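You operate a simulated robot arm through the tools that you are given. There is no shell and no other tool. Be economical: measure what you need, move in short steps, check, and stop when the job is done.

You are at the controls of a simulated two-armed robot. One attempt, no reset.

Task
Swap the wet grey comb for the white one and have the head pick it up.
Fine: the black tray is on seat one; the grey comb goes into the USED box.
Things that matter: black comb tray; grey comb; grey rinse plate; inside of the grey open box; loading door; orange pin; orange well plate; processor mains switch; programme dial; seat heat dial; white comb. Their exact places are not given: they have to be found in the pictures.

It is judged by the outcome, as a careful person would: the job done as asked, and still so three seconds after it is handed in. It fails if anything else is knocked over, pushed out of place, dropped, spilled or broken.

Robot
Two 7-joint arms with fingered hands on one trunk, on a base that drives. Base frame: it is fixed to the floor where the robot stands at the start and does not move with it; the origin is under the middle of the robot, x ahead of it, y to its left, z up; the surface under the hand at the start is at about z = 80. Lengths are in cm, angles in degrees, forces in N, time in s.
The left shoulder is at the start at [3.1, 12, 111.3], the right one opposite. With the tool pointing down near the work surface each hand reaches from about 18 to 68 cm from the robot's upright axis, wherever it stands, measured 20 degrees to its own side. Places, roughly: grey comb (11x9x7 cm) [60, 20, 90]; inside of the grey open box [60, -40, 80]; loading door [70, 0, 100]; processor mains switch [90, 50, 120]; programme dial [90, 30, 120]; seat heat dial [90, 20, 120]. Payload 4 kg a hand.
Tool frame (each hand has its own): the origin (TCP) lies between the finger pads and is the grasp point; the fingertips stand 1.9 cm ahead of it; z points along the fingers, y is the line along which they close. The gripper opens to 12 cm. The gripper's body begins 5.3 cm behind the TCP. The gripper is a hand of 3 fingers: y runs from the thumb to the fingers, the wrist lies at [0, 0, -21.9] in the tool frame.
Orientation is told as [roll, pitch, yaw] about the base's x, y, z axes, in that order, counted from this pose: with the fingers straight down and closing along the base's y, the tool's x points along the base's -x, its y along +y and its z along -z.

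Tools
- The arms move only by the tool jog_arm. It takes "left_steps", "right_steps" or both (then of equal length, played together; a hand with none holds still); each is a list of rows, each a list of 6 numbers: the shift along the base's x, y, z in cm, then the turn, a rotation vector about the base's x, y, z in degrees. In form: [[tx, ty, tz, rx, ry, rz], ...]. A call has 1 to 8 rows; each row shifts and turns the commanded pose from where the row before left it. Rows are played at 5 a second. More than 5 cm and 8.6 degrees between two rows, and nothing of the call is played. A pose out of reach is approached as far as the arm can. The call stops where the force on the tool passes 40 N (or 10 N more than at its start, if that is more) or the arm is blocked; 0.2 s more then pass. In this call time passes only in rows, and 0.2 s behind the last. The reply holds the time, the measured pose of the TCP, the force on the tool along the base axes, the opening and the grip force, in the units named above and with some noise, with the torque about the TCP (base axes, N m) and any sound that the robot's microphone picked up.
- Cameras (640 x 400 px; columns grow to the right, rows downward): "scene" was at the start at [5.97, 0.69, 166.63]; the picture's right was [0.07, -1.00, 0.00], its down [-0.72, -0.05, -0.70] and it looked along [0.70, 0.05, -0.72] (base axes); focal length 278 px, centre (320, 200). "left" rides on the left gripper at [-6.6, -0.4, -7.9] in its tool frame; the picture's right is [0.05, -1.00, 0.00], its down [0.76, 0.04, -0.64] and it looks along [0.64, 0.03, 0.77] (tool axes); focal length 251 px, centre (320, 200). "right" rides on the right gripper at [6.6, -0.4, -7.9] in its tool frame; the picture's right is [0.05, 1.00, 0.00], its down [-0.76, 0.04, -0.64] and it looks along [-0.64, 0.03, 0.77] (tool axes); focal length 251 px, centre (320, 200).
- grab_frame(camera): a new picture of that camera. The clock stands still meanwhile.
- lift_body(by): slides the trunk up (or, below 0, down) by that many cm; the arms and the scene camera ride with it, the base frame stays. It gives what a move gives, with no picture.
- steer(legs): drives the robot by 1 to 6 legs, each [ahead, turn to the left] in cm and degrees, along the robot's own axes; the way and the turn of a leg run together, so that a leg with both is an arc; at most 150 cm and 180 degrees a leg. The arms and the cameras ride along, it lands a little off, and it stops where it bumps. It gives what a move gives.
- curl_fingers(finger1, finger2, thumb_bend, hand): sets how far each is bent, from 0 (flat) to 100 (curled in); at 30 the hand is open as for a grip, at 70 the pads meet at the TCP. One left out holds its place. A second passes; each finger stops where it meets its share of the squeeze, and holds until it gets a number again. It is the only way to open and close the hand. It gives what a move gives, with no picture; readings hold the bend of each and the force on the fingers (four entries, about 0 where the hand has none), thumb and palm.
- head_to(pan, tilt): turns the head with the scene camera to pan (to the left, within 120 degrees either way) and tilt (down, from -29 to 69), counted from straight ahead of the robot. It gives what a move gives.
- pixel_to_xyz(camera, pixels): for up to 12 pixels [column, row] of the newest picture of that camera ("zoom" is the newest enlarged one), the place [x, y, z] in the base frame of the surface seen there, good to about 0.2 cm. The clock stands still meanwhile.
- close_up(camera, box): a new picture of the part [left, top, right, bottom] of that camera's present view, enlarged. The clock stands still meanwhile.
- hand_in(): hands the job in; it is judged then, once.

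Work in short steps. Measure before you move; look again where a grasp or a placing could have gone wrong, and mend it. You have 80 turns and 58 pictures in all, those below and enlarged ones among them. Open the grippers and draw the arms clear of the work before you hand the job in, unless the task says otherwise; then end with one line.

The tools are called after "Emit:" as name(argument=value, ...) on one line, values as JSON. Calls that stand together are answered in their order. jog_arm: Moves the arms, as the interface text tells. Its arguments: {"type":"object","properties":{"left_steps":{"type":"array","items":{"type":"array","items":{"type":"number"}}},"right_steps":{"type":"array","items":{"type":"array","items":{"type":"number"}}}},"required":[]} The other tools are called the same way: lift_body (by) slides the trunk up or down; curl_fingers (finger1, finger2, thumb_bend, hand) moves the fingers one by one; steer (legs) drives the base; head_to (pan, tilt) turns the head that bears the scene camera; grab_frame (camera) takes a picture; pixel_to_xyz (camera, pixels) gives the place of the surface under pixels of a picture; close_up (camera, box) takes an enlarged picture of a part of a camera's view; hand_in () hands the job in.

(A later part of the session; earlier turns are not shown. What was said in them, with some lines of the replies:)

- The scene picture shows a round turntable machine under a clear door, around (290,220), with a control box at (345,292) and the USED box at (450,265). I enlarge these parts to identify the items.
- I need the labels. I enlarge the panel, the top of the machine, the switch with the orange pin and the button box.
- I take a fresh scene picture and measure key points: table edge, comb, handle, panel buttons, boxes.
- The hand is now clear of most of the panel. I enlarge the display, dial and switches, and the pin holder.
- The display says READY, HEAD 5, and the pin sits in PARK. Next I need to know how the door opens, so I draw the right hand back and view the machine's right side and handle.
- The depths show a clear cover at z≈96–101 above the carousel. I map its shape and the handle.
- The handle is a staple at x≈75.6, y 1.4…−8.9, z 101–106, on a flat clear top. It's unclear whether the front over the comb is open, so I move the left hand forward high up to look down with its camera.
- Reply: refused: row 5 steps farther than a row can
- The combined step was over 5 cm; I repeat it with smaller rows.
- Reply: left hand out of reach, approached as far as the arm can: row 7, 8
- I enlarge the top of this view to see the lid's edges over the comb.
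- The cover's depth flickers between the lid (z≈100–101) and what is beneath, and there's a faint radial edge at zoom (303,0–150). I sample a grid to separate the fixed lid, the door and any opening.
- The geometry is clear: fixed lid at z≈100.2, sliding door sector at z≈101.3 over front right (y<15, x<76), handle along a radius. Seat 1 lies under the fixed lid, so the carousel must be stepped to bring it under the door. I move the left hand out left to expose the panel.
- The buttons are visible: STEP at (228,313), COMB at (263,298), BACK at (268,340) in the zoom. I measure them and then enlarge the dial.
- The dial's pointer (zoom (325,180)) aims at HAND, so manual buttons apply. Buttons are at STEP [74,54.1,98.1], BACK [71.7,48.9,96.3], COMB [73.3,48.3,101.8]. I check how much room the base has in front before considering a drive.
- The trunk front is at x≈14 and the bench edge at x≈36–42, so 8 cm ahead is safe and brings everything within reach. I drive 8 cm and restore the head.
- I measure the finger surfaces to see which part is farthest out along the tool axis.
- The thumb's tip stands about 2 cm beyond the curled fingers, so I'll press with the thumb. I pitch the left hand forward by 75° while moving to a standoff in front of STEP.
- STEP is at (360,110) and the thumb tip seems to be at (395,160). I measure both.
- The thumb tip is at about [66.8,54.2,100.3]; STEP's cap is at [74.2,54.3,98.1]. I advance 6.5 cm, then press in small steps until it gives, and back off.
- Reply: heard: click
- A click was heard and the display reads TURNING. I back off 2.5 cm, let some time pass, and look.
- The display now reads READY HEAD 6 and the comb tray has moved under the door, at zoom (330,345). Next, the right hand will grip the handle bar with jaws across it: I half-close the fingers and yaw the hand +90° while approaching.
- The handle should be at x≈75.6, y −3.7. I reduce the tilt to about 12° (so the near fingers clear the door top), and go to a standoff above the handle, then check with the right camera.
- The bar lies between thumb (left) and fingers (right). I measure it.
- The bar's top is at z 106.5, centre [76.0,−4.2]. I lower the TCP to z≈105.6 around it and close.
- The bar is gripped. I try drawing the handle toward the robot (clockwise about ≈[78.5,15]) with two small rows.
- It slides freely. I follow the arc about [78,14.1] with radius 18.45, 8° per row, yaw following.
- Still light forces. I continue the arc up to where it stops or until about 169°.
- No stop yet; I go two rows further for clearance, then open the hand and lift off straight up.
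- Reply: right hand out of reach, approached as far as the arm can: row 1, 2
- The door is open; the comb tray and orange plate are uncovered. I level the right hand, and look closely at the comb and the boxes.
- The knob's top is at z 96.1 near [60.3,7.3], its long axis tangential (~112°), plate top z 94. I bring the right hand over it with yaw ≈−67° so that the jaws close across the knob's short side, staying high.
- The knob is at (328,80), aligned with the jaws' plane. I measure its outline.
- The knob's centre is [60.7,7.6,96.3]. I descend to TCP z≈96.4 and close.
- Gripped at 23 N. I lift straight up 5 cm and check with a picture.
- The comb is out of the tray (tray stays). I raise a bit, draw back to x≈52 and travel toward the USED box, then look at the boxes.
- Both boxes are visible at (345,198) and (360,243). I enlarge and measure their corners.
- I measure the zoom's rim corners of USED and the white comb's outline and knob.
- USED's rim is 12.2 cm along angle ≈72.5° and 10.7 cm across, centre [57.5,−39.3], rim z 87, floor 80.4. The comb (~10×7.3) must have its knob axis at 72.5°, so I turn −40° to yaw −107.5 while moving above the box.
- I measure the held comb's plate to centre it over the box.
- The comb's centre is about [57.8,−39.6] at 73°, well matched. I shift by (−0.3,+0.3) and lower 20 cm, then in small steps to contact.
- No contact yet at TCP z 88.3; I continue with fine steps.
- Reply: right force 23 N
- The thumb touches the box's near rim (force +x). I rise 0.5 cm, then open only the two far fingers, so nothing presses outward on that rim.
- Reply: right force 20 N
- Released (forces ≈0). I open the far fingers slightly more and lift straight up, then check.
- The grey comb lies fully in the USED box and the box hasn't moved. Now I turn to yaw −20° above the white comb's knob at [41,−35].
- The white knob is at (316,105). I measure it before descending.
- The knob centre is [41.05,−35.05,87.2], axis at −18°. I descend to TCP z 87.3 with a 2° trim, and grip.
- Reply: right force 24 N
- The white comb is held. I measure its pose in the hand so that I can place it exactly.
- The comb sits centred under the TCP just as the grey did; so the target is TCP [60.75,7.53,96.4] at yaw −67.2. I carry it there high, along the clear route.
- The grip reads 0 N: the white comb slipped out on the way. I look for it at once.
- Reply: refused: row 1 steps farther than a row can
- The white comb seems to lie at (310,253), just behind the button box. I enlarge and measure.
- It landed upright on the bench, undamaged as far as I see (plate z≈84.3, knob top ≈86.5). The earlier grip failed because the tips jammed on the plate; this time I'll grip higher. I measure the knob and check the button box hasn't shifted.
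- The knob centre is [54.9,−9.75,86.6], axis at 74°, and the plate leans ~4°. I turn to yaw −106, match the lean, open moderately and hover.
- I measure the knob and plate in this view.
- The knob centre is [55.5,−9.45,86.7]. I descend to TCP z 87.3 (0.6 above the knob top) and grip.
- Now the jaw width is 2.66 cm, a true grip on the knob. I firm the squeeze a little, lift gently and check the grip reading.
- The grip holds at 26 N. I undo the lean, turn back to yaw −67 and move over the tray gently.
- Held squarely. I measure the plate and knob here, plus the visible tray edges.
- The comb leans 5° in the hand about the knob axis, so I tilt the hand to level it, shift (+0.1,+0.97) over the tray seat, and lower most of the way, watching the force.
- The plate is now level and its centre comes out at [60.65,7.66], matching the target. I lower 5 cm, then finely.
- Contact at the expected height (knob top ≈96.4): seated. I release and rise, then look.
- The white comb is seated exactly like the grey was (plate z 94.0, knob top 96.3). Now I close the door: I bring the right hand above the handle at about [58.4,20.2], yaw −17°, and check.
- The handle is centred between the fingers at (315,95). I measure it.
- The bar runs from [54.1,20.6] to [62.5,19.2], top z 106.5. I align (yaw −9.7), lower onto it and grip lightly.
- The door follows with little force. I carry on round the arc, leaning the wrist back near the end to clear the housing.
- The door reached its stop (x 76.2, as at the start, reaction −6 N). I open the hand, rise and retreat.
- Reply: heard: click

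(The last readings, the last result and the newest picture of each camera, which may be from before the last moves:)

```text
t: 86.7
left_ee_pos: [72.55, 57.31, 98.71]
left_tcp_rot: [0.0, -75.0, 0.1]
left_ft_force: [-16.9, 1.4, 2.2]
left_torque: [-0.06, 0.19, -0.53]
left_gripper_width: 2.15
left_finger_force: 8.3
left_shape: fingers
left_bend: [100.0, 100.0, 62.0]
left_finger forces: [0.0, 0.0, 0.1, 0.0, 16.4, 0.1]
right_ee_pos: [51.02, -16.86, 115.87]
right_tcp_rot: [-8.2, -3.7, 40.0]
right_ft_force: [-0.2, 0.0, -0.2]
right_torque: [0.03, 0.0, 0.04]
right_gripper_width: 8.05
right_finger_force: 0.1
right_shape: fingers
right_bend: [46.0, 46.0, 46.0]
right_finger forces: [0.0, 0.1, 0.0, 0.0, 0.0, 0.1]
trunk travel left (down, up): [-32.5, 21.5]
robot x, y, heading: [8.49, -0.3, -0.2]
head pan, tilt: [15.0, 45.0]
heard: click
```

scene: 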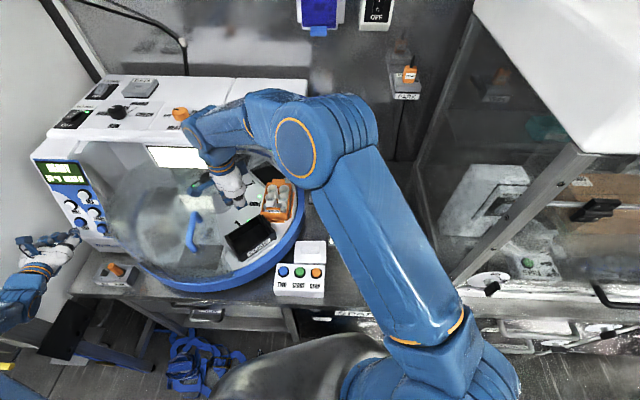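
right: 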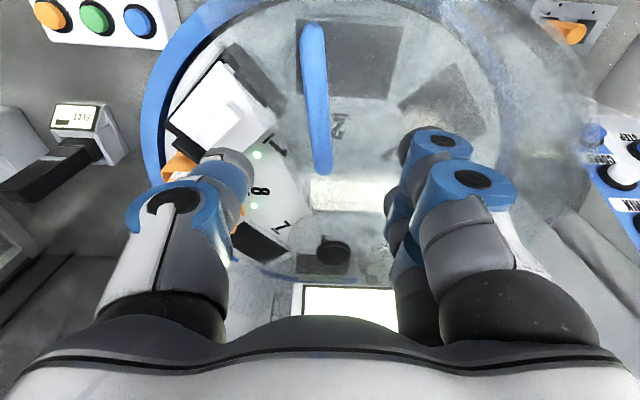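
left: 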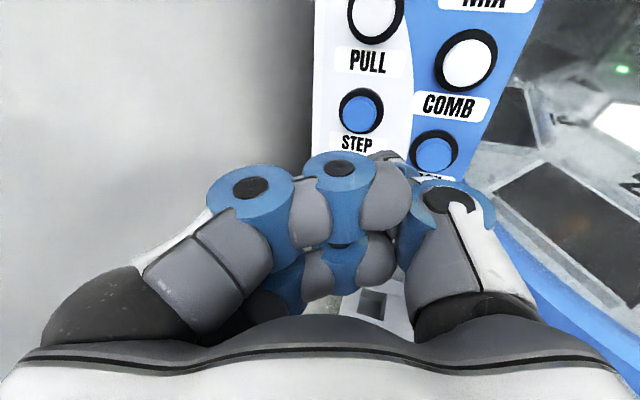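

STEP clicked. I back off, wait ~3.5 s for the turn, and check the display with the machine.

Emit:
jog_arm(left_steps=[[-1.5, 0, 0, 0, 0, 0], [-1.5, 0, 0, 0, 0, 0], [0, 0, 0, 0, 0, 0], [0, 0, 0, 0, 0, 0], [0, 0, 0, 0, 0, 0], [0, 0, 0, 0, 0, 0], [0, 0, 0, 0, 0, 0], [0, 0, 0, 0, 0, 0]])

Emit:
jog_arm(left_steps=[[0, 0, 0, 0, 0, 0], [0, 0, 0, 0, 0, 0], [0, 0, 0, 0, 0, 0], [0, 0, 0, 0, 0, 0], [0, 0, 0, 0, 0, 0], [0, 0, 0, 0, 0, 0], [0, 0, 0, 0, 0, 0], [0, 0, 0, 0, 0, 0]])

Emit:
close_up(camera="scene", box=[200, 90, 480, 290])

```text
t: 88.5
left_ee_pos: [69.84, 57.13, 98.57]
left_tcp_rot: [-0.4, -75.1, 0.5]
left_ft_force: [-0.1, -0.5, -0.9]
left_torque: [-0.01, 0.03, 0.04]
left_gripper_width: 2.21
left_finger_force: 0.0
left_shape: fingers
left_bend: [100.0, 100.0, 60.0]
left_finger forces: [0.0, 0.1, 0.0, 0.1, 0.0, 0.0]
right_ee_pos: [51.36, -16.83, 115.77]
right_tcp_rot: [-8.3, -3.6, 40.0]
right_ft_force: [-0.3, -0.5, 0.0]
right_torque: [-0.02, 0.01, 0.02]
right_gripper_width: 8.06
right_finger_force: 0.0
right_shape: fingers
right_bend: [46.0, 46.0, 46.0]
right_finger forces: [0.0, 0.0, 0.0, 0.0, 0.0, 0.1]
trunk travel left (down, up): [-32.5, 21.5]
robot x, y, heading: [8.0, 0.13, -0.0]
head pan, tilt: [15.0, 45.0]
```

```text
t: 90.3
left_ee_pos: [69.84, 57.21, 98.6]
left_tcp_rot: [-0.5, -74.9, 0.3]
left_ft_force: [-0.4, 0.1, 1.3]
left_torque: [0.02, 0.04, -0.01]
left_gripper_width: 2.2
left_finger_force: 0.0
left_shape: fingers
left_bend: [100.0, 100.0, 60.0]
left_finger forces: [0.0, 0.1, 0.0, 0.1, 0.1, 0.1]
right_ee_pos: [51.19, -16.85, 115.86]
right_tcp_rot: [-8.2, -3.6, 40.0]
right_ft_force: [0.0, 0.3, 0.6]
right_torque: [0.01, -0.01, 0.01]
right_gripper_width: 8.05
right_finger_force: 0.0
right_shape: fingers
right_bend: [46.0, 46.0, 46.0]
right_finger forces: [0.0, 0.0, 0.0, 0.1, 0.0, 0.0]
trunk travel left (down, up): [-32.5, 21.5]
robot x, y, heading: [8.04, -0.13, -0.0]
head pan, tilt: [15.0, 45.0]
```

```text
2.00 times, centred on (340, 190) of scene
```

zoom: 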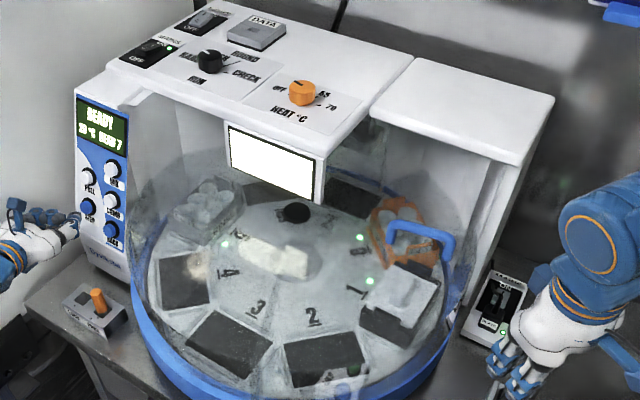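

READY HEAD 7, the white comb rides on seat 1. I press STEP twice more, with pauses.

Emit:
jog_arm(left_steps=[[1.55, 0, 0, 0, 0, 0], [0.4, 0, 0, 0, 0, 0], [0.4, 0, 0, 0, 0, 0], [0.4, 0, 0, 0, 0, 0], [0.3, 0, 0, 0, 0, 0]])

Emit:
jog_arm(left_steps=[[-1.5, 0, 0, 0, 0, 0], [-1.5, 0, 0, 0, 0, 0], [0, 0, 0, 0, 0, 0], [0, 0, 0, 0, 0, 0], [0, 0, 0, 0, 0, 0], [0, 0, 0, 0, 0, 0], [0, 0, 0, 0, 0, 0], [0, 0, 0, 0, 0, 0]])

Emit:
jog_arm(left_steps=[[0, 0, 0, 0, 0, 0], [0, 0, 0, 0, 0, 0], [0, 0, 0, 0, 0, 0], [0, 0, 0, 0, 0, 0], [0, 0, 0, 0, 0, 0], [0, 0, 0, 0, 0, 0], [0, 0, 0, 0, 0, 0], [0, 0, 0, 0, 0, 0]])

Emit:
jog_arm(left_steps=[[1.55, 0, 0, 0, 0, 0], [0.4, 0, 0, 0, 0, 0], [0.4, 0, 0, 0, 0, 0], [0.4, 0, 0, 0, 0, 0], [0.3, 0, 0, 0, 0, 0]])

Emit:
jog_arm(left_steps=[[-1.5, 0, 0, 0, 0, 0], [-1.5, 0, 0, 0, 0, 0], [0, 0, 0, 0, 0, 0], [0, 0, 0, 0, 0, 0], [0, 0, 0, 0, 0, 0], [0, 0, 0, 0, 0, 0], [0, 0, 0, 0, 0, 0], [0, 0, 0, 0, 0, 0]])

Emit:
jog_arm(left_steps=[[0, 0, 0, 0, 0, 0], [0, 0, 0, 0, 0, 0], [0, 0, 0, 0, 0, 0], [0, 0, 0, 0, 0, 0], [0, 0, 0, 0, 0, 0], [0, 0, 0, 0, 0, 0], [0, 0, 0, 0, 0, 0], [0, 0, 0, 0, 0, 0]])

Emit:
close_up(camera="scene", box=[200, 90, 480, 290])

```text
t: 91.5
left_ee_pos: [72.69, 57.21, 98.65]
left_tcp_rot: [-0.1, -75.0, 0.3]
left_ft_force: [-18.8, 1.1, 2.5]
left_torque: [-0.05, 0.18, -0.51]
left_gripper_width: 2.12
left_finger_force: 7.8
left_shape: fingers
left_bend: [100.0, 100.0, 62.0]
left_finger forces: [0.0, 0.0, 0.0, 0.0, 16.6, 0.1]
right_ee_pos: [50.91, -16.74, 115.89]
right_tcp_rot: [-8.3, -3.7, 40.0]
right_ft_force: [0.6, -0.3, 0.2]
right_torque: [-0.01, 0.01, 0.0]
right_gripper_width: 8.02
right_finger_force: 0.2
right_shape: fingers
right_bend: [46.0, 46.0, 46.0]
right_finger forces: [0.1, 0.1, 0.1, 0.0, 0.0, 0.0]
trunk travel left (down, up): [-32.5, 21.5]
robot x, y, heading: [7.97, -0.06, -0.2]
head pan, tilt: [15.0, 45.0]
heard: click
```

```text
t: 93.3
left_ee_pos: [69.95, 57.26, 98.55]
left_tcp_rot: [-0.3, -75.0, 0.4]
left_ft_force: [0.2, -0.3, 0.6]
left_torque: [0.04, 0.03, -0.02]
left_gripper_width: 2.22
left_finger_force: 0.1
left_shape: fingers
left_bend: [100.0, 100.0, 60.0]
left_finger forces: [0.0, 0.0, 0.0, 0.1, 0.0, 0.1]
right_ee_pos: [51.13, -16.79, 115.8]
right_tcp_rot: [-8.2, -3.6, 39.9]
right_ft_force: [0.2, 0.0, -0.4]
right_torque: [-0.02, -0.01, -0.01]
right_gripper_width: 8.04
right_finger_force: 0.1
right_shape: fingers
right_bend: [46.0, 46.0, 46.0]
right_finger forces: [0.0, 0.1, 0.0, 0.0, 0.0, 0.1]
trunk travel left (down, up): [-32.5, 21.5]
robot x, y, heading: [8.05, -0.24, 0.2]
head pan, tilt: [15.0, 45.0]
```

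```text
t: 95.1
left_ee_pos: [69.95, 57.18, 98.55]
left_tcp_rot: [-0.4, -74.9, 0.5]
left_ft_force: [-0.1, 0.9, -0.8]
left_torque: [-0.01, -0.04, -0.01]
left_gripper_width: 2.22
left_finger_force: 0.1
left_shape: fingers
left_bend: [100.0, 100.0, 60.0]
left_finger forces: [0.0, 0.1, 0.0, 0.0, 0.0, 0.0]
right_ee_pos: [51.3, -16.78, 115.71]
right_tcp_rot: [-8.2, -3.6, 40.0]
right_ft_force: [0.4, -0.2, 0.0]
right_torque: [-0.02, 0.0, -0.02]
right_gripper_width: 8.04
right_finger_force: 0.0
right_shape: fingers
right_bend: [46.0, 46.0, 46.0]
right_finger forces: [0.0, 0.0, 0.0, 0.1, 0.1, 0.1]
trunk travel left (down, up): [-32.5, 21.5]
robot x, y, heading: [7.96, -0.18, -0.1]
head pan, tilt: [15.0, 45.0]
```

```text
t: 96.3
left_ee_pos: [72.65, 57.26, 98.66]
left_tcp_rot: [-0.2, -75.0, 0.2]
left_ft_force: [-17.9, 1.8, 2.6]
left_torque: [-0.05, 0.17, -0.47]
left_gripper_width: 2.13
left_finger_force: 8.0
left_shape: fingers
left_bend: [100.0, 100.0, 62.0]
left_finger forces: [0.1, 0.2, 0.0, 0.0, 16.7, 0.0]
right_ee_pos: [51.04, -16.75, 115.86]
right_tcp_rot: [-8.2, -3.6, 40.0]
right_ft_force: [0.5, -0.2, -0.6]
right_torque: [-0.01, -0.02, 0.03]
right_gripper_width: 8.06
right_finger_force: 0.0
right_shape: fingers
right_bend: [46.0, 46.0, 46.0]
right_finger forces: [0.0, 0.0, 0.0, 0.0, 0.0, 0.0]
trunk travel left (down, up): [-32.5, 21.5]
robot x, y, heading: [7.9, 0.1, 0.0]
head pan, tilt: [15.0, 45.0]
heard: click
```

```text
t: 98.1
left_ee_pos: [69.96, 57.24, 98.72]
left_tcp_rot: [-0.4, -74.9, 0.4]
left_ft_force: [0.4, 0.3, 0.0]
left_torque: [0.01, 0.01, 0.03]
left_gripper_width: 2.22
left_finger_force: 0.0
left_shape: fingers
left_bend: [100.0, 100.0, 60.0]
left_finger forces: [0.1, 0.0, 0.1, 0.0, 0.1, 0.1]
right_ee_pos: [51.35, -16.72, 115.8]
right_tcp_rot: [-8.2, -3.6, 40.0]
right_ft_force: [-0.1, -0.1, 0.1]
right_torque: [0.02, -0.02, 0.02]
right_gripper_width: 8.04
right_finger_force: 0.1
right_shape: fingers
right_bend: [46.0, 46.0, 46.0]
right_finger forces: [0.1, 0.0, 0.0, 0.1, 0.0, 0.0]
trunk travel left (down, up): [-32.5, 21.5]
robot x, y, heading: [8.19, -0.08, 0.1]
head pan, tilt: [15.0, 45.0]
```

```text
t: 99.9
left_ee_pos: [69.99, 57.21, 98.61]
left_tcp_rot: [-0.3, -75.0, 0.4]
left_ft_force: [-0.3, -0.7, -0.6]
left_torque: [0.01, 0.03, -0.02]
left_gripper_width: 2.22
left_finger_force: 0.1
left_shape: fingers
left_bend: [100.0, 100.0, 60.0]
left_finger forces: [0.0, 0.0, 0.1, 0.0, 0.0, 0.1]
right_ee_pos: [51.29, -16.82, 115.81]
right_tcp_rot: [-8.1, -3.5, 40.0]
right_ft_force: [-0.7, 1.0, -0.6]
right_torque: [0.03, 0.0, -0.03]
right_gripper_width: 8.03
right_finger_force: 0.1
right_shape: fingers
right_bend: [46.0, 46.0, 46.0]
right_finger forces: [0.0, 0.1, 0.0, 0.0, 0.0, 0.1]
trunk travel left (down, up): [-32.5, 21.5]
robot x, y, heading: [7.97, -0.11, -0.1]
head pan, tilt: [15.0, 45.0]
```

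```text
2.00 times, centred on (340, 190) of scene
```

zoom: 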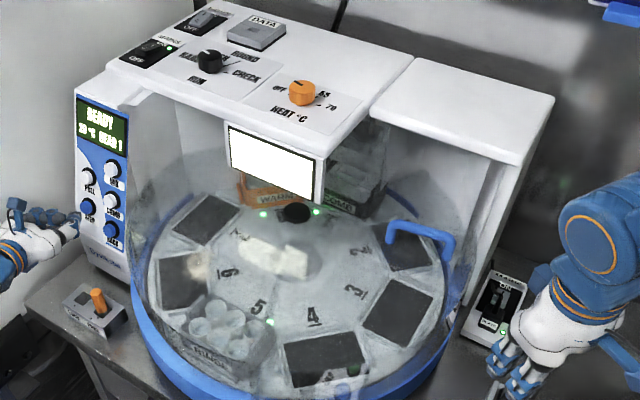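

READY HEAD 1: the white comb stands under the head. I move the thumb from STEP to COMB (offset −0.75,−5.8,+3.4), staying back, then press.

Emit:
jog_arm(left_steps=[[-2, 0, 0, 0, 0, 0], [0, -3, 1.7, 0, 0, 0], [0, -2.8, 1.7, 0, 0, 0], [1.25, 0, 0, 0, 0, 0]])

Emit:
jog_arm(left_steps=[[1.4, 0, 0, 0, 0, 0], [0.4, 0, 0, 0, 0, 0], [0.4, 0, 0, 0, 0, 0], [0.4, 0, 0, 0, 0, 0], [0.3, 0, 0, 0, 0, 0]])

```text
t: 100.9
left_ee_pos: [69.37, 51.46, 101.93]
left_tcp_rot: [-0.3, -74.9, 0.3]
left_ft_force: [0.7, -0.1, -0.5]
left_torque: [0.02, 0.02, 0.02]
left_gripper_width: 2.21
left_finger_force: 0.1
left_shape: fingers
left_bend: [100.0, 100.0, 60.0]
left_finger forces: [0.0, 0.0, 0.0, 0.0, 0.0, 0.0]
right_ee_pos: [51.35, -16.77, 115.78]
right_tcp_rot: [-8.2, -3.7, 40.1]
right_ft_force: [-0.1, 0.1, 0.1]
right_torque: [0.0, 0.01, 0.05]
right_gripper_width: 8.05
right_finger_force: 0.1
right_shape: fingers
right_bend: [46.0, 46.0, 46.0]
right_finger forces: [0.0, 0.1, 0.1, 0.0, 0.0, 0.0]
trunk travel left (down, up): [-32.5, 21.5]
robot x, y, heading: [7.82, -0.18, 0.2]
head pan, tilt: [15.0, 45.0]
```

```text
t: 102.1
left_ee_pos: [71.78, 51.54, 102.11]
left_tcp_rot: [-0.3, -75.1, 0.3]
left_ft_force: [-15.1, 0.8, 1.9]
left_torque: [-0.06, 0.18, -0.41]
left_gripper_width: 2.16
left_finger_force: 7.2
left_shape: fingers
left_bend: [100.0, 100.0, 62.0]
left_finger forces: [0.1, 0.0, 0.0, 0.0, 15.0, 0.0]
right_ee_pos: [51.16, -16.74, 115.89]
right_tcp_rot: [-8.3, -3.7, 40.0]
right_ft_force: [0.6, 0.5, -0.7]
right_torque: [0.01, 0.03, -0.03]
right_gripper_width: 8.04
right_finger_force: 0.1
right_shape: fingers
right_bend: [46.0, 46.0, 46.0]
right_finger forces: [0.0, 0.1, 0.1, 0.0, 0.1, 0.0]
trunk travel left (down, up): [-32.5, 21.5]
robot x, y, heading: [7.97, 0.05, 0.0]
head pan, tilt: [15.0, 45.0]
heard: click
```

COMB clicked. I withdraw the left hand, wait, and look.

Emit:
jog_arm(left_steps=[[-2, 0, 0, 0, 0, 0], [-4, 0, 0, 0, 0, 0], [-4, 0, 0, 0, 0, 0], [-4, 0, 1, 0, 0, 0], [-4, 0, 1, 0, 0, 0], [0, 0, 0, 0, 0, 0], [0, 0, 0, 0, 0, 0], [0, 0, 0, 0, 0, 0]])

Emit:
jog_arm(left_steps=[[0, 0, 0, 0, 0, 0], [0, 0, 0, 0, 0, 0], [0, 0, 0, 0, 0, 0], [0, 0, 0, 0, 0, 0], [0, 0, 0, 0, 0, 0], [0, 0, 0, 0, 0, 0], [0, 0, 0, 0, 0, 0], [0, 0, 0, 0, 0, 0]])

Emit:
jog_arm(left_steps=[[0, 0, 0, 0, 0, 0], [0, 0, 0, 0, 0, 0], [0, 0, 0, 0, 0, 0], [0, 0, 0, 0, 0, 0], [0, 0, 0, 0, 0, 0], [0, 0, 0, 0, 0, 0], [0, 0, 0, 0, 0, 0], [0, 0, 0, 0, 0, 0]])

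Emit:
close_up(camera="scene", box=[200, 90, 480, 290])

```text
t: 103.9
left_ee_pos: [54.18, 51.31, 104.11]
left_tcp_rot: [-0.3, -75.1, 0.4]
left_ft_force: [-0.6, 0.4, -0.3]
left_torque: [-0.01, 0.01, -0.01]
left_gripper_width: 2.21
left_finger_force: 0.1
left_shape: fingers
left_bend: [100.0, 100.0, 60.0]
left_finger forces: [0.0, 0.0, 0.0, 0.0, 0.0, 0.0]
right_ee_pos: [51.26, -16.78, 115.66]
right_tcp_rot: [-8.2, -3.5, 39.9]
right_ft_force: [0.1, 0.0, 0.7]
right_torque: [-0.02, 0.01, 0.01]
right_gripper_width: 8.04
right_finger_force: 0.0
right_shape: fingers
right_bend: [46.0, 46.0, 46.0]
right_finger forces: [0.0, 0.1, 0.0, 0.1, 0.0, 0.0]
trunk travel left (down, up): [-32.5, 21.5]
robot x, y, heading: [8.06, 0.04, 0.1]
head pan, tilt: [15.0, 45.0]
```

```text
t: 105.7
left_ee_pos: [54.18, 51.36, 104.07]
left_tcp_rot: [-0.2, -74.9, 0.4]
left_ft_force: [1.2, 0.3, 0.3]
left_torque: [0.01, 0.0, 0.0]
left_gripper_width: 2.2
left_finger_force: 0.0
left_shape: fingers
left_bend: [100.0, 100.0, 60.0]
left_finger forces: [0.1, 0.0, 0.1, 0.1, 0.0, 0.0]
right_ee_pos: [51.25, -16.9, 115.85]
right_tcp_rot: [-8.2, -3.6, 40.1]
right_ft_force: [0.1, 0.0, -0.6]
right_torque: [-0.03, 0.01, 0.0]
right_gripper_width: 8.08
right_finger_force: 0.0
right_shape: fingers
right_bend: [46.0, 46.0, 46.0]
right_finger forces: [0.1, 0.1, 0.0, 0.0, 0.0, 0.0]
trunk travel left (down, up): [-32.5, 21.5]
robot x, y, heading: [8.03, 0.14, -0.0]
head pan, tilt: [15.0, 45.0]
```

```text
t: 107.5
left_ee_pos: [54.16, 51.55, 104.05]
left_tcp_rot: [-0.3, -75.0, 0.4]
left_ft_force: [-0.5, 0.4, -0.4]
left_torque: [-0.01, -0.02, -0.01]
left_gripper_width: 2.21
left_finger_force: 0.1
left_shape: fingers
left_bend: [100.0, 100.0, 60.0]
left_finger forces: [0.0, 0.0, 0.1, 0.0, 0.0, 0.1]
right_ee_pos: [51.3, -16.79, 115.88]
right_tcp_rot: [-8.2, -3.6, 40.0]
right_ft_force: [0.7, -0.1, -1.2]
right_torque: [0.0, 0.01, -0.02]
right_gripper_width: 8.06
right_finger_force: 0.1
right_shape: fingers
right_bend: [46.0, 46.0, 46.0]
right_finger forces: [0.0, 0.0, 0.0, 0.0, 0.1, 0.0]
trunk travel left (down, up): [-32.5, 21.5]
robot x, y, heading: [7.96, -0.04, -0.1]
head pan, tilt: [15.0, 45.0]
```

```text
2.00 times, centred on (340, 190) of scene
```

zoom: 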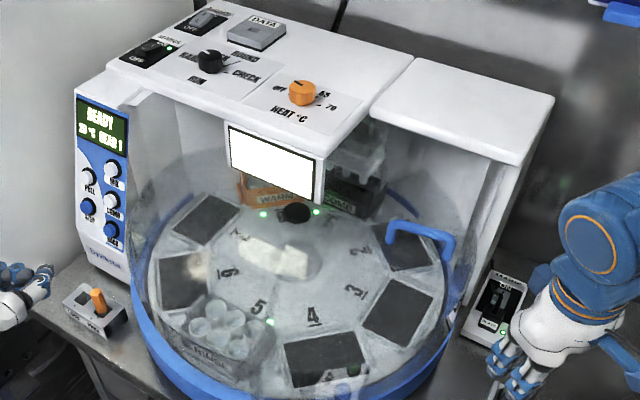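

The display is READY HEAD 1 and something pale now hangs above the tray at zoom (355,150). I enlarge that spot.

Emit:
close_up(camera="scene", box=[310, 140, 400, 200])

Emit:
pixel_to_xyz(camera="zoom", pixels=[[300, 90], [300, 130], [350, 130], [280, 160], [330, 170], [300, 220], [320, 250], [360, 100]])

```text
6.67 times, centred on (355, 170) of scene
```

zoom: 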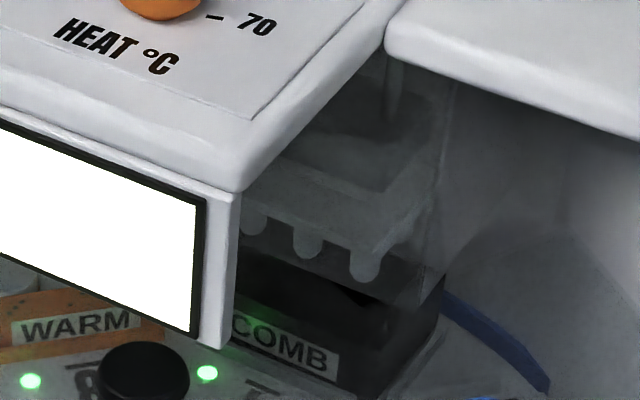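

```text
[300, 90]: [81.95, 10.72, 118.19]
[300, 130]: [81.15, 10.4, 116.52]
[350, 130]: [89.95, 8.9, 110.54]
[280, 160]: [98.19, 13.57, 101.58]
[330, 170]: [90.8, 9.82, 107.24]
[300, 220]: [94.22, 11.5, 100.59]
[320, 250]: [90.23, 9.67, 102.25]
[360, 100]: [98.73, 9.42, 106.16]
```

The comb, teeth visible, hangs from the head above the black COMB tray. I draw both arms clear, open the left hand, and hand in.

Emit:
jog_arm(left_steps=[[-4, 0, 1, 0, 0, 0], [-4, 0, 1, 0, 0, 0], [-4, 0, 1, 0, 0, 0]], right_steps=[[-4, -1, 1, 0, 0, 0], [-4, -1, 1, 0, 0, 0], [-4, -1, 1, 0, 0, 0]])

Emit:
curl_fingers(hand="left", finger1=30, finger2=30, thumb_bend=30)

Emit:
curl_fingers(hand="right", finger1=30, finger2=30, thumb_bend=30)

Emit:
hand_in()

```text
t: 108.3
left_ee_pos: [41.77, 51.45, 107.31]
left_tcp_rot: [-0.4, -75.1, 0.3]
left_ft_force: [0.1, -0.1, 0.6]
left_torque: [0.02, 0.01, 0.01]
left_gripper_width: 2.2
left_finger_force: 0.1
left_shape: fingers
left_bend: [100.0, 100.0, 60.0]
left_finger forces: [0.1, 0.0, 0.0, 0.1, 0.0, 0.0]
right_ee_pos: [38.89, -19.79, 118.84]
right_tcp_rot: [-8.2, -3.8, 40.2]
right_ft_force: [0.7, -0.5, 0.0]
right_torque: [0.0, -0.03, 0.03]
right_gripper_width: 8.05
right_finger_force: 0.1
right_shape: fingers
right_bend: [46.0, 46.0, 46.0]
right_finger forces: [0.0, 0.0, 0.0, 0.0, 0.0, 0.0]
trunk travel left (down, up): [-32.5, 21.5]
robot x, y, heading: [7.8, -0.0, 0.3]
head pan, tilt: [15.0, 45.0]
```

```text
t: 109.3
left_ee_pos: [42.11, 51.53, 106.97]
left_tcp_rot: [-0.3, -75.0, 0.3]
left_ft_force: [-0.3, 0.0, 0.6]
left_torque: [-0.02, -0.01, -0.01]
left_gripper_width: 12.8
left_finger_force: 0.2
left_shape: fingers
left_bend: [30.0, 30.0, 30.0]
left_finger forces: [0.0, 0.1, 0.1, 0.0, 0.1, 0.0]
right_ee_pos: [39.17, -19.95, 118.65]
right_tcp_rot: [-8.3, -3.6, 40.0]
right_ft_force: [-0.8, -0.2, -0.1]
right_torque: [-0.03, 0.04, 0.0]
right_gripper_width: 8.03
right_finger_force: 0.0
right_shape: fingers
right_bend: [46.0, 46.0, 46.0]
right_finger forces: [0.0, 0.1, 0.0, 0.0, 0.0, 0.0]
trunk travel left (down, up): [-32.5, 21.5]
robot x, y, heading: [8.14, -0.0, -0.0]
head pan, tilt: [15.0, 45.0]
```

```text
t: 110.3
left_ee_pos: [42.18, 51.41, 107.03]
left_tcp_rot: [-0.5, -74.9, 0.4]
left_ft_force: [0.2, -0.1, -0.9]
left_torque: [-0.01, 0.03, -0.02]
left_gripper_width: 12.78
left_finger_force: 0.0
left_shape: fingers
left_bend: [30.0, 30.0, 30.0]
left_finger forces: [0.0, 0.0, 0.0, 0.1, 0.2, 0.0]
right_ee_pos: [39.22, -19.86, 118.77]
right_tcp_rot: [-8.2, -3.5, 40.0]
right_ft_force: [-0.2, -0.3, -0.8]
right_torque: [-0.01, -0.03, 0.02]
right_gripper_width: 12.79
right_finger_force: 0.0
right_shape: fingers
right_bend: [30.0, 30.0, 30.0]
right_finger forces: [0.0, 0.1, 0.0, 0.0, 0.0, 0.1]
trunk travel left (down, up): [-32.5, 21.5]
robot x, y, heading: [7.5, 0.01, 0.1]
head pan, tilt: [15.0, 45.0]
```

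```text
The job is handed in.
```

The grey comb is in the USED box, the door is closed, and the head has picked the white comb up from the black tray on seat one; on the way I dropped the white comb about 20 cm onto the bench, and it landed upright with no damage I could see.
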